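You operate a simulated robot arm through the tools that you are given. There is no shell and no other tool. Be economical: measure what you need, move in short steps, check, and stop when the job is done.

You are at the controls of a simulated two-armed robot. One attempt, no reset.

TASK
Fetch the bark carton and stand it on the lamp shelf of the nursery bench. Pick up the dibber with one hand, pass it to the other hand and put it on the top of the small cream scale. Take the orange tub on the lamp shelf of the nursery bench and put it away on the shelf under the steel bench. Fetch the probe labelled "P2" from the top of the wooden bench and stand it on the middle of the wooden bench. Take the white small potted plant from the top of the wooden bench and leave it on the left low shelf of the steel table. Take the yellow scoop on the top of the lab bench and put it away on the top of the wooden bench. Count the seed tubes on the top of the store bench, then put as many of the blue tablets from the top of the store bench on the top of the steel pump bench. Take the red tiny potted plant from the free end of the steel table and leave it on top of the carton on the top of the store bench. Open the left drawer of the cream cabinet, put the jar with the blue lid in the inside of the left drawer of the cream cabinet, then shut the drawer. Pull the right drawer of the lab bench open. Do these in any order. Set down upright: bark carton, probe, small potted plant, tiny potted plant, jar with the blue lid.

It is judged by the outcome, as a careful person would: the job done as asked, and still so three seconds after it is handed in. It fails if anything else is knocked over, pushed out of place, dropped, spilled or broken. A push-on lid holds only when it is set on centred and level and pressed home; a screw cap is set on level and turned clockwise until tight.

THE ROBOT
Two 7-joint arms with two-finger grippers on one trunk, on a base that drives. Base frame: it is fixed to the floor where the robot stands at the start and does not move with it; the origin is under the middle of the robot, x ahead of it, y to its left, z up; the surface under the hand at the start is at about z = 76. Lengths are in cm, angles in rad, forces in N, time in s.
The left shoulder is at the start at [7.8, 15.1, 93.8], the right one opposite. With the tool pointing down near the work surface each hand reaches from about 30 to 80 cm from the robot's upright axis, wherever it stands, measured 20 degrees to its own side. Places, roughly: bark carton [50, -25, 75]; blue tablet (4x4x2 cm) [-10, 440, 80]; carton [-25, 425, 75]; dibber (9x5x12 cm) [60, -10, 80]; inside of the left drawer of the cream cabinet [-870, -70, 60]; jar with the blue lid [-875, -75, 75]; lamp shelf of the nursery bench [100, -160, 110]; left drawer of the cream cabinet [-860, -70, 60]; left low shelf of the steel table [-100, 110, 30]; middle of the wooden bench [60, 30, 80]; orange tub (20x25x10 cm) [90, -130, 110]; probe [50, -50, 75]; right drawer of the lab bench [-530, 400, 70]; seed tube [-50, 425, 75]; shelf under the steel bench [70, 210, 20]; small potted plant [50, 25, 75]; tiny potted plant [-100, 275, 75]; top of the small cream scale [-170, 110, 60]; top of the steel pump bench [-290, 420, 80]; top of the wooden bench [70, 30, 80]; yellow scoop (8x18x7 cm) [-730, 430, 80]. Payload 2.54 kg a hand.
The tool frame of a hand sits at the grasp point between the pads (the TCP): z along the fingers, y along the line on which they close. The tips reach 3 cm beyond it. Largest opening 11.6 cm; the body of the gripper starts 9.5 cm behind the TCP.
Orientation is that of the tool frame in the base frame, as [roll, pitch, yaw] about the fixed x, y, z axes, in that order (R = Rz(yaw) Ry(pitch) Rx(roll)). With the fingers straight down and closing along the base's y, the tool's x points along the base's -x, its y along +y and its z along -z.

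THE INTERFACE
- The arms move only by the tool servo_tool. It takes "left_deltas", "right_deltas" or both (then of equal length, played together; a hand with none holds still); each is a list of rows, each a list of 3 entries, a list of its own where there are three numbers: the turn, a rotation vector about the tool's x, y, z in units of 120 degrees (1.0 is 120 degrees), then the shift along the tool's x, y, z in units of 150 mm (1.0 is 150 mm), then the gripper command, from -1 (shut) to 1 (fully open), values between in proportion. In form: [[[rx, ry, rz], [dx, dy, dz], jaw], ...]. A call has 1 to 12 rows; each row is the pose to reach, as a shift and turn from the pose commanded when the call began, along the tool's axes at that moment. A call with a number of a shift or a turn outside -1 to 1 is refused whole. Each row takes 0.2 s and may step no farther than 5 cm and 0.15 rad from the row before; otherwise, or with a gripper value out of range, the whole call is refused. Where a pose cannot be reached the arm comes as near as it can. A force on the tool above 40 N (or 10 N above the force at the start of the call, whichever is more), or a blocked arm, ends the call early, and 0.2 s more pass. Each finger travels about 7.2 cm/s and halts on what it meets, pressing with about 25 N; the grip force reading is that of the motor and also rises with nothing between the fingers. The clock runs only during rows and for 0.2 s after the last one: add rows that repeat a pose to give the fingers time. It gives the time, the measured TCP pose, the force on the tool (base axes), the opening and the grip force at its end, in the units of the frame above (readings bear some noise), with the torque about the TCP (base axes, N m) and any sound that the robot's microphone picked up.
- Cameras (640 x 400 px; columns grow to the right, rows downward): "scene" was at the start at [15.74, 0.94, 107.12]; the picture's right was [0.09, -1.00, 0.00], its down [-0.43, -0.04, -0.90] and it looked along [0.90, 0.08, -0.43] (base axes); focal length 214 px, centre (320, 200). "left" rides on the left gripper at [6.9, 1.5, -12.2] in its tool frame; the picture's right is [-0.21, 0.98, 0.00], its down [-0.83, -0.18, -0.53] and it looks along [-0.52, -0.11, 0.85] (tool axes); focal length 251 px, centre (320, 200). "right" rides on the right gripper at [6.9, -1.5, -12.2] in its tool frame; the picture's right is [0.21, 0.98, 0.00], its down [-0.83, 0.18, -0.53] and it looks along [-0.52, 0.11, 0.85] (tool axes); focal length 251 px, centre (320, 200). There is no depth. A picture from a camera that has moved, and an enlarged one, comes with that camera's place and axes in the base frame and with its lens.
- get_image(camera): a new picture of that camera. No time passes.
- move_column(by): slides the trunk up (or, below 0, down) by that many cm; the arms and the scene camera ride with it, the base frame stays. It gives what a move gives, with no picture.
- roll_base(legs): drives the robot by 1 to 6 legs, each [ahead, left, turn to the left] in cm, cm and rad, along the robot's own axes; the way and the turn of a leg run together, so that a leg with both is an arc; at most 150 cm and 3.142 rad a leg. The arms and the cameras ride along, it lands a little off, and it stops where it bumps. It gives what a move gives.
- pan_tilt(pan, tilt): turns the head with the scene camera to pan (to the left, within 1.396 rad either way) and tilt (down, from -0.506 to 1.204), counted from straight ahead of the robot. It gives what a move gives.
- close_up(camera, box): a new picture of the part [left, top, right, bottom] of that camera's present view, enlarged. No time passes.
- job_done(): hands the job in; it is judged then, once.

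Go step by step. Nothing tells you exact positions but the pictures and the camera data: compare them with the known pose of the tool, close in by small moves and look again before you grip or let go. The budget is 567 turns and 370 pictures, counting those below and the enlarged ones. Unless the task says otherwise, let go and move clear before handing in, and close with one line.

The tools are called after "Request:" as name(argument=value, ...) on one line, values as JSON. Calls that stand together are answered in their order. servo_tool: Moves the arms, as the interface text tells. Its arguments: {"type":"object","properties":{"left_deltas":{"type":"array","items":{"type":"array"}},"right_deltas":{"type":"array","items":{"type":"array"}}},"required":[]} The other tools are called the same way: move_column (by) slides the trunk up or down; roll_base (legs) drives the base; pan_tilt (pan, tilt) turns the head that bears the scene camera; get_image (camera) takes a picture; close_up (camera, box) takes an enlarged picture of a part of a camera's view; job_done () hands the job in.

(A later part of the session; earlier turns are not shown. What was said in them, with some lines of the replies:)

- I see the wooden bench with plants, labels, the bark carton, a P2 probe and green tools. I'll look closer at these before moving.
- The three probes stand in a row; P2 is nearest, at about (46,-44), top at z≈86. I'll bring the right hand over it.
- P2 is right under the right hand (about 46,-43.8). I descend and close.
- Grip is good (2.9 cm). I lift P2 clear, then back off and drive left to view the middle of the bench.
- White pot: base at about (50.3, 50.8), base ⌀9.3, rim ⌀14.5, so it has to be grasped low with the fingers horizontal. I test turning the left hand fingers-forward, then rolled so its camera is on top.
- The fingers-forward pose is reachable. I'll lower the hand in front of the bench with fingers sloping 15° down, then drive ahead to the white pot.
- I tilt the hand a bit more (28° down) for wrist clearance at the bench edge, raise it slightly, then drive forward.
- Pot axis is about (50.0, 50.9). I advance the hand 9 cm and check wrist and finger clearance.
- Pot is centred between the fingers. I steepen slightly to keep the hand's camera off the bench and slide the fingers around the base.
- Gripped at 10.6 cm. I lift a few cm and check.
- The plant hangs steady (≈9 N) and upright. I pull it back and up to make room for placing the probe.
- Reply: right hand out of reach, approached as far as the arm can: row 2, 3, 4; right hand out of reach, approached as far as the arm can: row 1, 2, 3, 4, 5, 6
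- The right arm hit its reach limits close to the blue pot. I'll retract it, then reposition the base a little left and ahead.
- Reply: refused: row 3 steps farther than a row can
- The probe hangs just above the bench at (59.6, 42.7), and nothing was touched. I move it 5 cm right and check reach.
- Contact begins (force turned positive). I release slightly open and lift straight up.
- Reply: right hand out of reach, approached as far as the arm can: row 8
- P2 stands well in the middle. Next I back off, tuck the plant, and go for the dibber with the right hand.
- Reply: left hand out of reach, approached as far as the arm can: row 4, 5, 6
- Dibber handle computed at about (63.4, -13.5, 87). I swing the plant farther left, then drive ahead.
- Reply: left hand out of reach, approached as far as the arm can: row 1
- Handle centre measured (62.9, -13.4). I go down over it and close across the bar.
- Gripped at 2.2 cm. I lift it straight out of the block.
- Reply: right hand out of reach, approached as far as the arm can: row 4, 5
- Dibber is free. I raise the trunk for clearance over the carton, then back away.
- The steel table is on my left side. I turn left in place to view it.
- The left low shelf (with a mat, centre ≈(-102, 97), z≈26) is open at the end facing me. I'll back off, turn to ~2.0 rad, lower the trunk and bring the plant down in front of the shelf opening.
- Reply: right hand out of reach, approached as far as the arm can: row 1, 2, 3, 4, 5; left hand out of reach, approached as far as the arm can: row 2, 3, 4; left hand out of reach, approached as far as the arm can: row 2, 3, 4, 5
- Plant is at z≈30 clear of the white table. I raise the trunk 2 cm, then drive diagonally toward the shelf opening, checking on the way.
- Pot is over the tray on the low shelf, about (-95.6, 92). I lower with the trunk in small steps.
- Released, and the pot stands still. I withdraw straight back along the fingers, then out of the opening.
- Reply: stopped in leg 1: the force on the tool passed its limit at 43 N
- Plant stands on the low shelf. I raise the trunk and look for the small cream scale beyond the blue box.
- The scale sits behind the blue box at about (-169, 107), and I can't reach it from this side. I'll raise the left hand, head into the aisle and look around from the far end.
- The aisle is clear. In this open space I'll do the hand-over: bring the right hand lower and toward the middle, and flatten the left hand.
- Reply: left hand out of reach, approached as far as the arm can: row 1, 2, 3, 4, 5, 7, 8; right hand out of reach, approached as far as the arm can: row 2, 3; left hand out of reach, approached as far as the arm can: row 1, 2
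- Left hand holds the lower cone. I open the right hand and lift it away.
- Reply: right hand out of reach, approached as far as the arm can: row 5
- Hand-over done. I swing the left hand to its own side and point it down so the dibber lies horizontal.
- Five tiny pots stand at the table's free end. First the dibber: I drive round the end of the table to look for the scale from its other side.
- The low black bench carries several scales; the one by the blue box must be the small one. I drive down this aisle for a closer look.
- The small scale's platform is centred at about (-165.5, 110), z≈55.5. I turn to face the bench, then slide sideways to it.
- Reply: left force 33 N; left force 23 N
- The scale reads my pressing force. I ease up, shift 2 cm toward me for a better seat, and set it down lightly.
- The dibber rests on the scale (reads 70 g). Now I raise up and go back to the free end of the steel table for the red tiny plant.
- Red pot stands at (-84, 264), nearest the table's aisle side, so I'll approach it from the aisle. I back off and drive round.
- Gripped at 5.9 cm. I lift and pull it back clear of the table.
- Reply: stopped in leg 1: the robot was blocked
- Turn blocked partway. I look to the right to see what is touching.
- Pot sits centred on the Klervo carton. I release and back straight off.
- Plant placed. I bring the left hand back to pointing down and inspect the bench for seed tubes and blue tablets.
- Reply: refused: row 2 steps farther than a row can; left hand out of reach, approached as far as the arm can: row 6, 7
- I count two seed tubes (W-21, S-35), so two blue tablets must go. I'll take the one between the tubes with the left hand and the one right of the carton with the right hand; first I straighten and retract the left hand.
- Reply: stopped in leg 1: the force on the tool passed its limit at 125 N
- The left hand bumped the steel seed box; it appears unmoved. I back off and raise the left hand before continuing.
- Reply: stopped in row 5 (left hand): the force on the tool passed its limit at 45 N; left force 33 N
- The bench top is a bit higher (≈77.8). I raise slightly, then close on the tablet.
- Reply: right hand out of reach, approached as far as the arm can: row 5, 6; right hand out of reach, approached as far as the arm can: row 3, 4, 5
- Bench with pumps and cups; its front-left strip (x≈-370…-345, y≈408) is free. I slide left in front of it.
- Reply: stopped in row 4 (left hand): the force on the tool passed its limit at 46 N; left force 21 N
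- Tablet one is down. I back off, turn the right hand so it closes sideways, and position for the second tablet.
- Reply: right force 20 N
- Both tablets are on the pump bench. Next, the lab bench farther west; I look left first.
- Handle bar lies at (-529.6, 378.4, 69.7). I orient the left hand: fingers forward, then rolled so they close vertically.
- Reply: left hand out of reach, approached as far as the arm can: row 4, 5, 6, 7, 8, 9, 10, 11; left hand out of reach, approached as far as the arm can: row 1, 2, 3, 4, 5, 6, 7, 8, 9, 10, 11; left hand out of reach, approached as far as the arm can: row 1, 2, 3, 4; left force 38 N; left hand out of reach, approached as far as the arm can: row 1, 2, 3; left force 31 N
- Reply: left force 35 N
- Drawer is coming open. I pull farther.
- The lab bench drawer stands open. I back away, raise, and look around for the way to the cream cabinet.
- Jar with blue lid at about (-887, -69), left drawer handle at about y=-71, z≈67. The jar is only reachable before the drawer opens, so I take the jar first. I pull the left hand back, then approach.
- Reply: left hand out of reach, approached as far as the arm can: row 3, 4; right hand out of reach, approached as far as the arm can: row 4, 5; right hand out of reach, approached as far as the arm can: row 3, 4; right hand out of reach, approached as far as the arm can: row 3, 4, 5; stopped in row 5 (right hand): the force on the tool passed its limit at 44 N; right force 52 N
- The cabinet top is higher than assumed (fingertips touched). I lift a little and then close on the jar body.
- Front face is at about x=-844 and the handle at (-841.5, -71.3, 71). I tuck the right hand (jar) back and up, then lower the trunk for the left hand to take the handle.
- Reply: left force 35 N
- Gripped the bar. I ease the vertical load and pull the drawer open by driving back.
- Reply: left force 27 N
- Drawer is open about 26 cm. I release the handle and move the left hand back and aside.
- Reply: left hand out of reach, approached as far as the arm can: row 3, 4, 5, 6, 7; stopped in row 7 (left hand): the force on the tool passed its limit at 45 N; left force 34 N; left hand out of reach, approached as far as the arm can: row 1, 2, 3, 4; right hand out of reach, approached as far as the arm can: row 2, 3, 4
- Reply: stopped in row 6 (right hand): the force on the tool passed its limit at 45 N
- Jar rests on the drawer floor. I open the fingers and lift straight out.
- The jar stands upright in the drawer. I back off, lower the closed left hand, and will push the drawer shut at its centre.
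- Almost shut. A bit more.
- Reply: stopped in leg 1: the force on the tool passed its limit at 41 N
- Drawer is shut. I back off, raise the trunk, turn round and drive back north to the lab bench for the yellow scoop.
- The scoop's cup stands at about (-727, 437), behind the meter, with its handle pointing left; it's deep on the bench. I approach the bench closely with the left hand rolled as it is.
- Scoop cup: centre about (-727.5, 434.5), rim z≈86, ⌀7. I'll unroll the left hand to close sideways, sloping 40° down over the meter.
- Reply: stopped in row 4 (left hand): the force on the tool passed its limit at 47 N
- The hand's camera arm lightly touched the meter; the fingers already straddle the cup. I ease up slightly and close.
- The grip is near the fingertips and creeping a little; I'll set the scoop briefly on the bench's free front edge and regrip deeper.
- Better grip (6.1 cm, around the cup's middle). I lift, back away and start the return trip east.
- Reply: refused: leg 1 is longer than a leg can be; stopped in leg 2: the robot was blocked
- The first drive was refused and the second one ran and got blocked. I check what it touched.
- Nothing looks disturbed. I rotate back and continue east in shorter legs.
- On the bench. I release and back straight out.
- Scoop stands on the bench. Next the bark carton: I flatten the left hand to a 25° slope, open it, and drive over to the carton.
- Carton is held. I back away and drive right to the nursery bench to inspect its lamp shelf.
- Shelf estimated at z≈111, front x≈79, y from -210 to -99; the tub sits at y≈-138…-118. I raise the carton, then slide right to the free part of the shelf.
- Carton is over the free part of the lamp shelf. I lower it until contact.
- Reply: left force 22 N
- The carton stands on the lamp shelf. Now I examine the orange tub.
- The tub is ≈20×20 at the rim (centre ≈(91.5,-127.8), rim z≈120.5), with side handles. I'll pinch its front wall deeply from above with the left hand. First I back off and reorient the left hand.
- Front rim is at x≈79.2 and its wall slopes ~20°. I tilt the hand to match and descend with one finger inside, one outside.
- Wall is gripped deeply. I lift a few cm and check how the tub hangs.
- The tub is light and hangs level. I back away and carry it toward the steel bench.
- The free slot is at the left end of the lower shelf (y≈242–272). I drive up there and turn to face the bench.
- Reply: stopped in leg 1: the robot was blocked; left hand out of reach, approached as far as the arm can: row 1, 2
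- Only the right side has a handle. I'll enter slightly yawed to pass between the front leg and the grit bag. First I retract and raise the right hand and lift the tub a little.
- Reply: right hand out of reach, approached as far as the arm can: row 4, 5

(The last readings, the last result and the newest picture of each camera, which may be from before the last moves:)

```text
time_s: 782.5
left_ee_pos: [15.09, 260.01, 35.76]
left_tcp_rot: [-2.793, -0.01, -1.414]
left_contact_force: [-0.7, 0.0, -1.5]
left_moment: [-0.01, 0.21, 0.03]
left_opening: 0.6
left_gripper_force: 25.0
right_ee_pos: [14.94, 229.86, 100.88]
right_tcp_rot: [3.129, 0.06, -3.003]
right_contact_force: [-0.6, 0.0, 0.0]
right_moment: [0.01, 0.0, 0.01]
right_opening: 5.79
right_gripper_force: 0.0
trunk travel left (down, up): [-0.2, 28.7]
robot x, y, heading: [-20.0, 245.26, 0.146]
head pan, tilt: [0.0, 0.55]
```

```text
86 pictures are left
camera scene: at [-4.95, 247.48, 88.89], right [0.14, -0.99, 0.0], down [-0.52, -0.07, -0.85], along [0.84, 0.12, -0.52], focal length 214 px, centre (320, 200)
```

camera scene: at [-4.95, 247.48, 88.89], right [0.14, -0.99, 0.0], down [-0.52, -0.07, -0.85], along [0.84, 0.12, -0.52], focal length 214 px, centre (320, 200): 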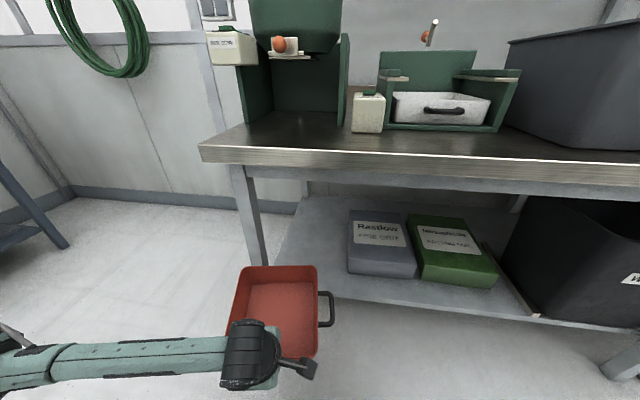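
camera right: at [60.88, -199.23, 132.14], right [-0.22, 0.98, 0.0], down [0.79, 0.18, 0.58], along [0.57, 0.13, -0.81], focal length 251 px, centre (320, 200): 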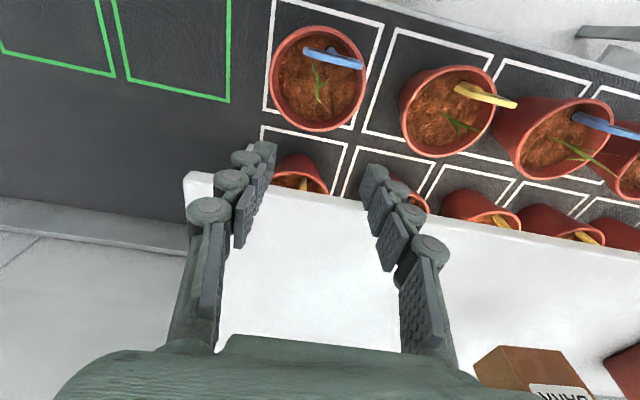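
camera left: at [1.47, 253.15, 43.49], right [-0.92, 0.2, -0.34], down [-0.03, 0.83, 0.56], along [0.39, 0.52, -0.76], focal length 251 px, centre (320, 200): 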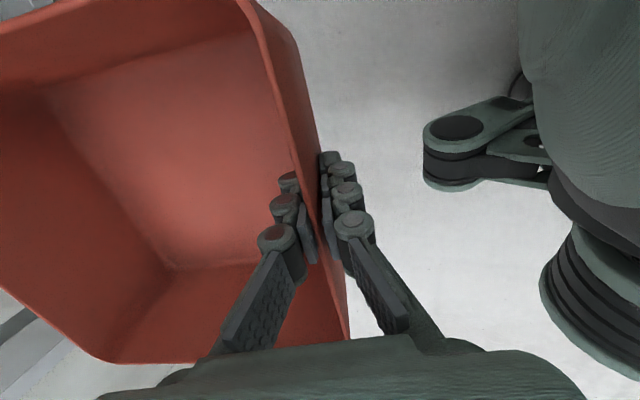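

Request:
roll_base(legs=[[-0.4, -3.2, 0], [9, -1.3, 0]])

Request:
get_image(camera="scene")

Request:
get_image(camera="left")

```text
time_s: 784.2
left_ee_pos: [23.95, 256.65, 35.78]
left_tcp_rot: [-2.794, -0.011, -1.416]
left_contact_force: [-0.4, -0.4, -2.0]
left_moment: [-0.02, 0.19, -0.05]
left_opening: 0.59
left_gripper_force: 25.1
right_ee_pos: [23.85, 226.55, 100.9]
right_tcp_rot: [3.128, 0.062, -3.004]
right_contact_force: [0.3, 0.2, -0.1]
right_moment: [0.03, -0.03, -0.02]
right_opening: 5.79
right_gripper_force: 0.1
trunk travel left (down, up): [-0.2, 28.7]
robot x, y, heading: [-11.27, 241.8, 0.136]
head pan, tilt: [0.0, 0.55]
```

```text
85 pictures are left
camera scene: at [3.95, 244.16, 88.89], right [0.14, -0.99, 0.0], down [-0.52, -0.07, -0.85], along [0.84, 0.12, -0.52], focal length 214 px, centre (320, 200)
```

scene: 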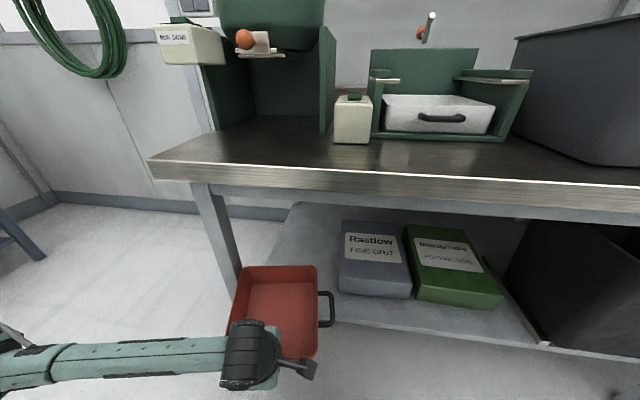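

```text
84 pictures are left
camera left: at [19.46, 248.98, 46.76], right [-0.94, 0.07, -0.34], down [-0.14, 0.82, 0.56], along [0.31, 0.57, -0.76], focal length 251 px, centre (320, 200)
```

left: 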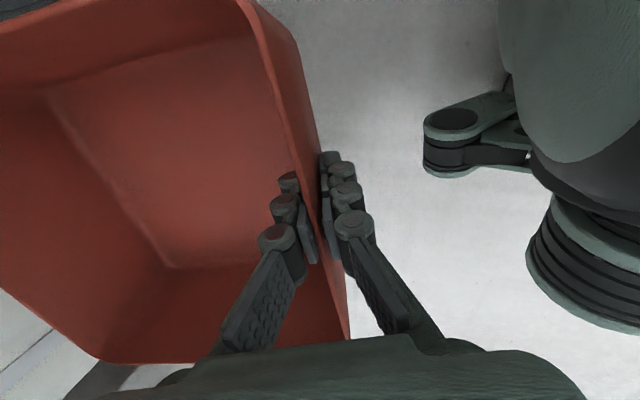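

The tub is slightly off-centre and yawed in the grip. I'll raise it above bag height, straighten, and pass the leg on the right side before shifting left.

Request:
servo_tool(left_deltas=[[[0, 0, 0], [0, -0.05, -0.14], -1], [[0, 0, 0], [0, -0.1, -0.28], -1], [[0, 0, 0], [0, -0.15, -0.42], -1], [[0, 0, 0], [0, -0.15, -0.42], -1]])

Request:
roll_base(legs=[[-3, 0, -0.12]])

Request:
get_image(camera="scene")

```text
time_s: 785.2
left_ee_pos: [24.04, 256.71, 42.54]
left_tcp_rot: [-2.792, -0.008, -1.415]
left_contact_force: [0.1, 0.7, -2.4]
left_moment: [-0.07, 0.2, -0.01]
left_opening: 0.6
left_gripper_force: 25.3
right_ee_pos: [23.62, 226.39, 100.78]
right_tcp_rot: [3.127, 0.06, -3.003]
right_contact_force: [0.5, 0.8, 0.1]
right_moment: [0.01, 0.02, 0.01]
right_opening: 5.82
right_gripper_force: 0.0
trunk travel left (down, up): [-0.2, 28.7]
robot x, y, heading: [-11.43, 241.78, 0.139]
head pan, tilt: [0.0, 0.55]
```

```text
time_s: 786.2
left_ee_pos: [22.54, 252.11, 42.4]
left_tcp_rot: [-2.793, -0.011, -1.535]
left_contact_force: [1.6, 0.1, -2.5]
left_moment: [0.0, 0.21, -0.01]
left_opening: 0.62
left_gripper_force: 25.4
right_ee_pos: [18.81, 222.12, 100.85]
right_tcp_rot: [3.127, 0.058, -3.126]
right_contact_force: [-0.3, -0.1, -0.6]
right_moment: [-0.01, -0.01, -0.01]
right_opening: 5.81
right_gripper_force: 0.1
trunk travel left (down, up): [-0.2, 28.7]
robot x, y, heading: [-14.31, 241.59, 0.014]
head pan, tilt: [0.0, 0.55]
```

```text
83 pictures are left
camera scene: at [1.19, 242.03, 88.89], right [0.02, -1.0, 0.0], down [-0.52, -0.01, -0.85], along [0.85, 0.02, -0.52], focal length 214 px, centre (320, 200)
```

scene: 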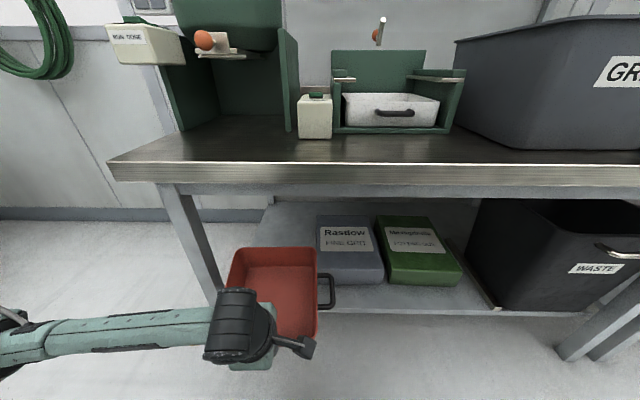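

Request:
roll_base(legs=[[10, 2.3, -0.014]])

Request:
get_image(camera="scene")

```text
time_s: 787.4
left_ee_pos: [32.72, 254.01, 42.36]
left_tcp_rot: [-2.793, -0.011, -1.552]
left_contact_force: [0.1, -0.7, -2.4]
left_moment: [0.01, 0.17, -0.01]
left_opening: 0.59
left_gripper_force: 25.0
right_ee_pos: [28.36, 223.95, 100.82]
right_tcp_rot: [3.126, 0.063, -3.138]
right_contact_force: [-0.5, 0.0, 0.2]
right_moment: [-0.03, 0.0, -0.04]
right_opening: 5.83
right_gripper_force: 0.0
trunk travel left (down, up): [-0.2, 28.7]
robot x, y, heading: [-4.72, 244.26, 0.001]
head pan, tilt: [0.0, 0.55]
```

```text
82 pictures are left
camera scene: at [11.06, 244.2, 88.89], right [0.0, -1.0, 0.0], down [-0.52, 0.0, -0.85], along [0.85, 0.0, -0.52], focal length 214 px, centre (320, 200)
```

scene: 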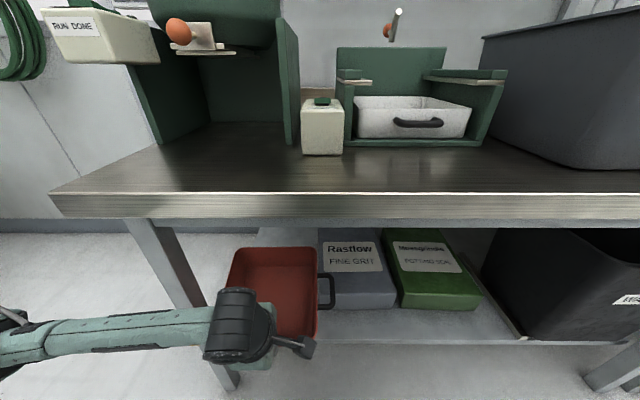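

Request:
servo_tool(left_deltas=[[[0, 0, 0], [-0.05, -0.23, 0.083], -1], [[0, 0, 0], [-0.1, -0.46, 0.166], -1], [[0, 0, 0], [-0.1, -0.69, 0.25], -1], [[0, 0, 0], [-0.1, -0.69, 0.25], -1]])

Request:
get_image(camera="scene")

Request:
get_image(camera="left")

```text
time_s: 788.4
left_ee_pos: [43.54, 255.52, 42.48]
left_tcp_rot: [-2.795, -0.011, -1.551]
left_contact_force: [0.0, 0.4, -2.3]
left_moment: [0.01, 0.21, -0.03]
left_opening: 0.6
left_gripper_force: 24.9
right_ee_pos: [28.37, 224.03, 100.86]
right_tcp_rot: [3.128, 0.061, -3.137]
right_contact_force: [-0.4, -0.7, -0.8]
right_moment: [-0.03, 0.01, -0.01]
right_opening: 5.81
right_gripper_force: 0.1
trunk travel left (down, up): [-0.2, 28.7]
robot x, y, heading: [-4.61, 244.11, 0.003]
head pan, tilt: [0.0, 0.55]
```

```text
81 pictures are left
camera scene: at [11.06, 244.2, 88.89], right [0.0, -1.0, 0.0], down [-0.52, 0.0, -0.85], along [0.85, 0.0, -0.52], focal length 214 px, centre (320, 200)
```

scene: 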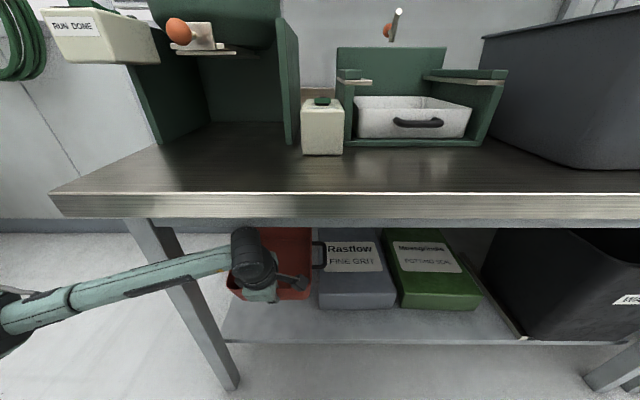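

```text
80 pictures are left
camera left: at [38.11, 248.59, 53.47], right [-0.92, 0.19, -0.34], down [-0.03, 0.83, 0.56], along [0.39, 0.52, -0.76], focal length 251 px, centre (320, 200)
```

left: 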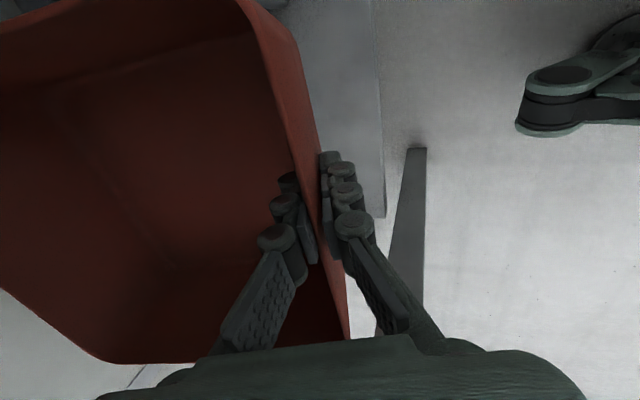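

Request:
servo_tool(left_deltas=[[[0, 0, 0], [0, -0.1, 0.036], -1], [[0, 0, 0], [0, -0.19, 0.068], -1], [[0, 0, 0], [-0.1, -0.19, 0.068], -1], [[0, 0, 0], [-0.21, -0.19, 0.068], -1], [[0, 0, 0], [-0.21, -0.19, 0.068], -1]])

Request:
get_image(camera="left")

Request:
get_image(camera="scene")

```text
time_s: 789.5
left_ee_pos: [46.71, 258.87, 42.41]
left_tcp_rot: [-2.794, -0.008, -1.552]
left_contact_force: [0.8, -0.2, -1.8]
left_moment: [0.0, 0.2, -0.04]
left_opening: 0.62
left_gripper_force: 24.9
right_ee_pos: [28.27, 223.99, 100.8]
right_tcp_rot: [3.128, 0.061, -3.137]
right_contact_force: [0.2, -0.1, 0.3]
right_moment: [0.0, -0.02, 0.0]
right_opening: 5.8
right_gripper_force: 0.0
trunk travel left (down, up): [-0.2, 28.7]
robot x, y, heading: [-4.53, 244.19, 0.006]
head pan, tilt: [0.0, 0.55]
```

```text
79 pictures are left
camera left: at [41.15, 251.85, 53.49], right [-0.92, 0.19, -0.34], down [-0.03, 0.83, 0.56], along [0.39, 0.52, -0.76], focal length 251 px, centre (320, 200)
```

left: 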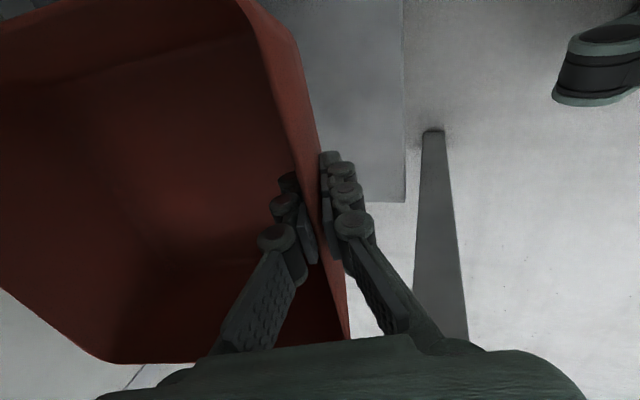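

```text
78 pictures are left
camera scene: at [11.06, 244.2, 88.89], right [0.0, -1.0, 0.0], down [-0.52, 0.0, -0.85], along [0.85, 0.0, -0.52], focal length 214 px, centre (320, 200)
```

scene: 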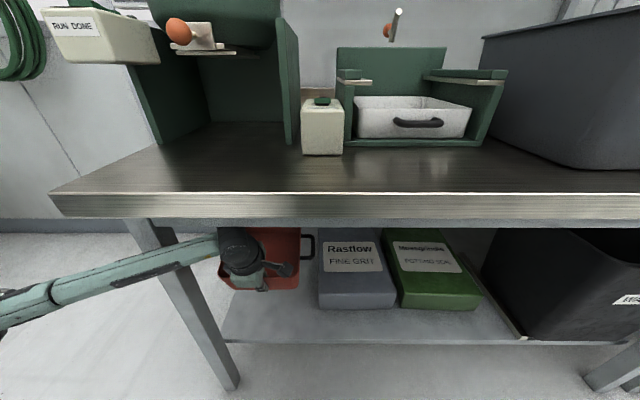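

Request:
servo_tool(left_deltas=[[[0, 0, 0], [0, 0.09, 0.25], -1], [[0, 0, 0], [0, 0.17, 0.47], -1], [[0, 0, 0], [0, 0.24, 0.66], -1], [[0, 0, 0], [0, 0.28, 0.77], -1], [[0, 0, 0], [0, 0.28, 0.77], -1]])

Request:
get_image(camera="scene")

Request:
get_image(camera="left")

```text
time_s: 790.8
left_ee_pos: [46.58, 258.73, 30.17]
left_tcp_rot: [-2.791, -0.009, -1.552]
left_contact_force: [0.0, 0.6, -1.5]
left_moment: [0.02, 0.19, 0.0]
left_opening: 0.61
left_gripper_force: 25.2
right_ee_pos: [28.29, 224.05, 100.74]
right_tcp_rot: [3.127, 0.061, -3.139]
right_contact_force: [-0.1, 0.9, -0.6]
right_moment: [-0.03, 0.0, 0.01]
right_opening: 5.79
right_gripper_force: 0.0
trunk travel left (down, up): [-0.2, 28.7]
robot x, y, heading: [-4.55, 244.0, 0.003]
head pan, tilt: [0.0, 0.55]
```

```text
77 pictures are left
camera scene: at [11.07, 244.2, 88.89], right [0.0, -1.0, 0.0], down [-0.52, 0.0, -0.85], along [0.85, 0.0, -0.52], focal length 214 px, centre (320, 200)
```

scene: 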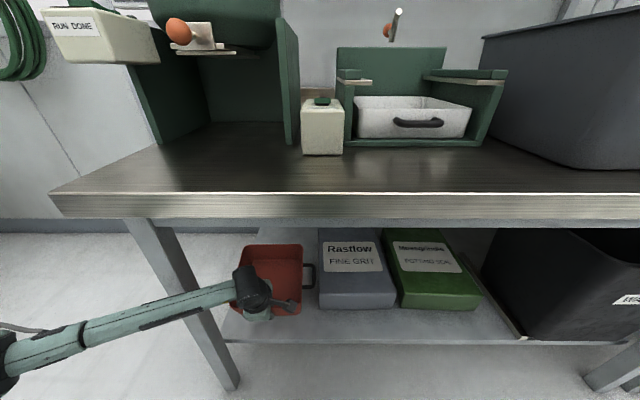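

```text
76 pictures are left
camera left: at [41.14, 251.73, 41.19], right [-0.92, 0.19, -0.34], down [-0.03, 0.83, 0.56], along [0.39, 0.52, -0.76], focal length 251 px, centre (320, 200)
```

left: 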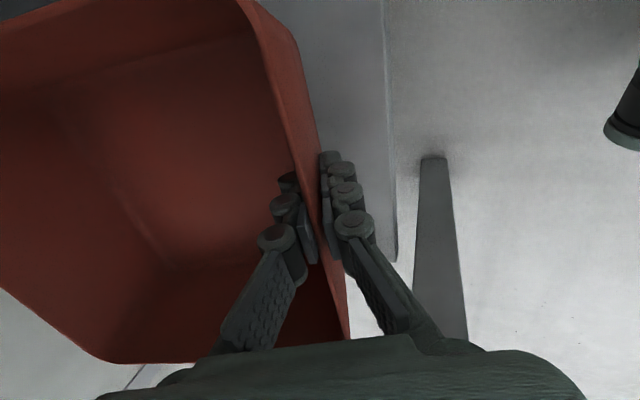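

Request:
servo_tool(left_deltas=[[[0, 0, 0], [0, 0.025, 0.07], -1], [[0, 0, 0], [0, 0.05, 0.14], -1], [[0, 0, 0], [0, 0.065, 0.18], -1], [[0, 0, 0], [0, 0.075, 0.21], -1]])

```text
time_s: 791.8
left_ee_pos: [46.66, 258.85, 26.85]
left_tcp_rot: [-2.791, -0.009, -1.552]
left_contact_force: [0.2, -0.9, -2.1]
left_moment: [-0.01, 0.2, 0.0]
left_opening: 0.61
left_gripper_force: 25.3
right_ee_pos: [28.21, 224.1, 100.89]
right_tcp_rot: [3.127, 0.062, -3.139]
right_contact_force: [-0.3, 0.1, 0.4]
right_moment: [0.02, 0.02, 0.0]
right_opening: 5.78
right_gripper_force: 0.0
trunk travel left (down, up): [-0.2, 28.7]
robot x, y, heading: [-3.85, 244.15, 0.005]
head pan, tilt: [0.0, 0.55]
```

Request:
servo_tool(left_deltas=[[[0, 0, 0], [0, 0.015, 0.04], -1], [[0, 0, 0], [0, 0.03, 0.08], -1], [[0, 0, 0], [0, 0.045, 0.12], -1], [[0, 0, 0], [0, 0.06, 0.16], -1]])

Request:
get_image(camera="left")

Request:
close_up(camera="scene", box=[180, 210, 400, 370])

```text
time_s: 792.8
left_ee_pos: [47.11, 258.55, 24.81]
left_tcp_rot: [-2.78, -0.013, -1.549]
left_contact_force: [2.5, 0.6, 28.5]
left_moment: [-0.01, -0.48, -0.01]
left_opening: 0.59
left_gripper_force: 25.1
right_ee_pos: [28.04, 223.9, 100.87]
right_tcp_rot: [3.127, 0.063, -3.14]
right_contact_force: [-0.1, -0.5, 0.3]
right_moment: [-0.01, 0.0, -0.02]
right_opening: 5.79
right_gripper_force: 0.1
trunk travel left (down, up): [-0.2, 28.7]
robot x, y, heading: [-4.55, 244.15, 0.004]
head pan, tilt: [0.0, 0.55]
```

```text
75 pictures are left
camera left: at [41.4, 251.6, 35.73], right [-0.92, 0.19, -0.35], down [-0.04, 0.83, 0.55], along [0.4, 0.52, -0.76], focal length 251 px, centre (320, 200)
```

left: 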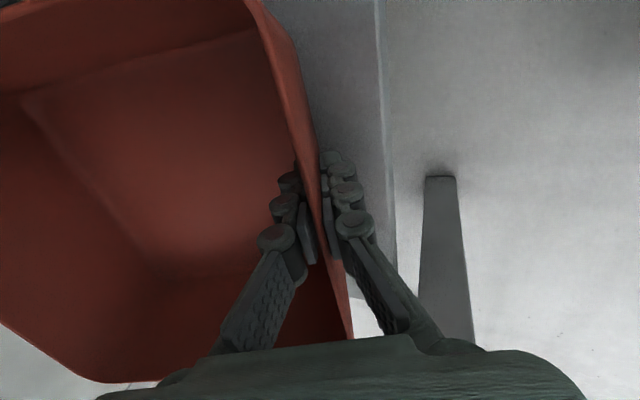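

```text
2.50 times, centred on (290, 290) of scene
camera zoom: at [10.91, 244.16, 88.97], right [0.0, -1.0, 0.0], down [-0.52, 0.0, -0.85], along [0.85, 0.0, -0.52], focal length 536 px, centre (395, -25)
```

zoom: 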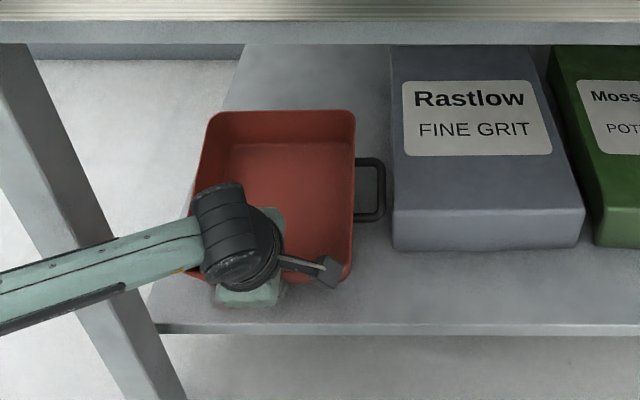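

The tub sits on the lower shelf beside the bags. I release and lift the fingers out along the wall.

Request:
servo_tool(left_deltas=[[[0, 0, 0], [0, -0.01, -0.03], -1], [[0, 0, 0], [0, -0.01, -0.03], -0.6], [[0, 0, 0], [0, -0.01, -0.03], -0.3], [[0, 0, 0], [0, -0.01, -0.03], -0.3], [[0, 0, 0], [0, 0, -0.2], -0.3], [[0, 0, 0], [0, 0, -0.4], -0.3], [[0, 0, 0], [0, 0, -0.6], -0.3], [[0, 0, 0], [0, 0, -0.8], -0.3]])

Request:
get_image(camera="left")

Request:
get_image(camera="scene")

```text
time_s: 794.5
left_ee_pos: [42.49, 258.72, 35.36]
left_tcp_rot: [-2.795, -0.009, -1.551]
left_contact_force: [-0.5, 0.3, 0.4]
left_moment: [-0.01, 0.01, -0.04]
left_opening: 4.07
left_gripper_force: 0.2
right_ee_pos: [28.3, 224.0, 100.88]
right_tcp_rot: [3.126, 0.062, -3.136]
right_contact_force: [0.9, -0.9, -0.5]
right_moment: [-0.02, -0.01, 0.04]
right_opening: 5.78
right_gripper_force: 0.0
trunk travel left (down, up): [-0.2, 28.7]
robot x, y, heading: [-4.5, 244.12, 0.004]
head pan, tilt: [0.0, 0.55]
```

```text
73 pictures are left
camera left: at [36.99, 251.76, 46.5], right [-0.92, 0.19, -0.33], down [-0.03, 0.83, 0.56], along [0.39, 0.52, -0.76], focal length 251 px, centre (320, 200)
```

left: 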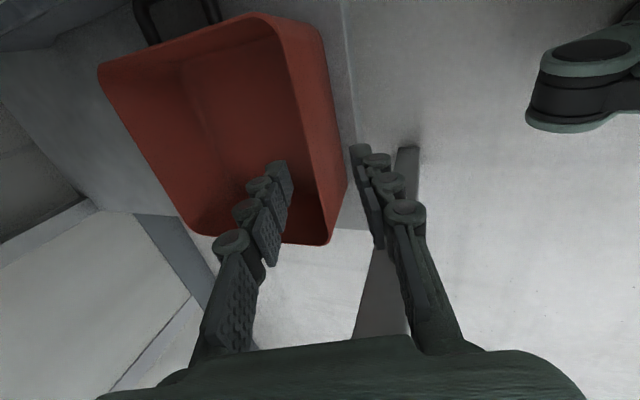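

```text
72 pictures are left
camera scene: at [11.06, 244.2, 88.88], right [0.0, -1.0, 0.0], down [-0.52, 0.0, -0.85], along [0.85, 0.0, -0.52], focal length 214 px, centre (320, 200)
```

scene: 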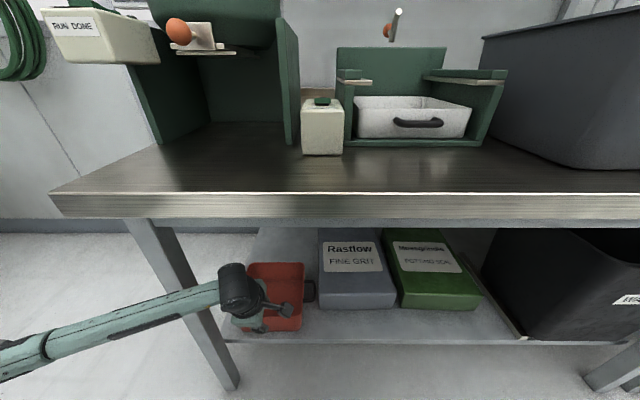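

Request:
roll_base(legs=[[-22, 0, 0]])

Request:
close_up(camera="scene", box=[200, 180, 420, 320])

Request:
get_image(camera="left")

```text
time_s: 796.2
left_ee_pos: [20.49, 258.69, 35.28]
left_tcp_rot: [-2.792, -0.011, -1.55]
left_contact_force: [0.5, -0.3, -0.8]
left_moment: [0.02, 0.06, 0.02]
left_opening: 4.08
left_gripper_force: 0.0
right_ee_pos: [6.24, 223.92, 100.86]
right_tcp_rot: [3.126, 0.061, -3.138]
right_contact_force: [-0.1, 0.3, 0.8]
right_moment: [0.02, 0.04, -0.02]
right_opening: 5.79
right_gripper_force: 0.1
trunk travel left (down, up): [-0.2, 28.7]
robot x, y, heading: [-26.8, 243.73, 0.006]
head pan, tilt: [0.0, 0.55]
```

```text
2.86 times, centred on (310, 250) of scene
camera zoom: at [-11.02, 244.12, 88.89], right [0.01, -1.0, 0.0], down [-0.52, 0.0, -0.85], along [0.85, 0.0, -0.52], focal length 613 px, centre (349, 57)
```

zoom: 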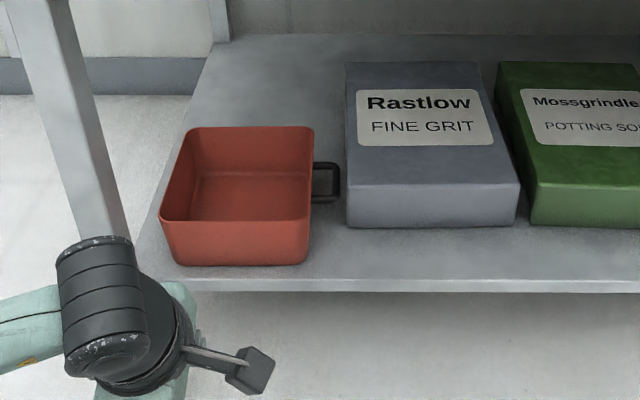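

```text
70 pictures are left
camera left: at [14.95, 251.7, 46.5], right [-0.92, 0.19, -0.34], down [-0.03, 0.83, 0.56], along [0.39, 0.52, -0.76], focal length 251 px, centre (320, 200)
```

left: 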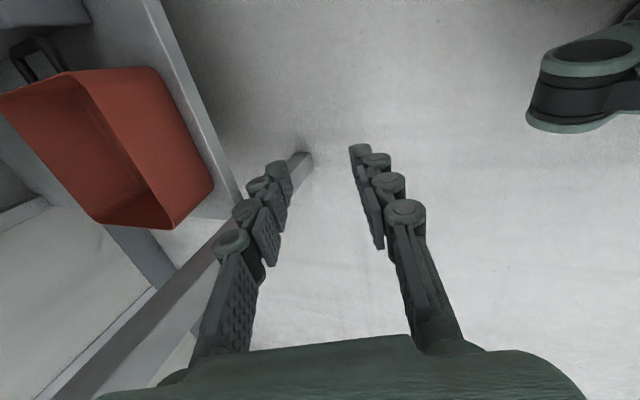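

Every item is in its place. The tub stands on the lower shelf, both hands are empty and clear, and the earlier placements looked upright when I last saw them, so I hand the job in.

Request:
job_done()

```text
The job is handed in.
```

I carried out all ten parts of the job and handed it in; I don't have the verdict. On the way I bumped the store bench's steel seed box, the lab bench meter and a steel table leg. None of the three looked moved afterwards.
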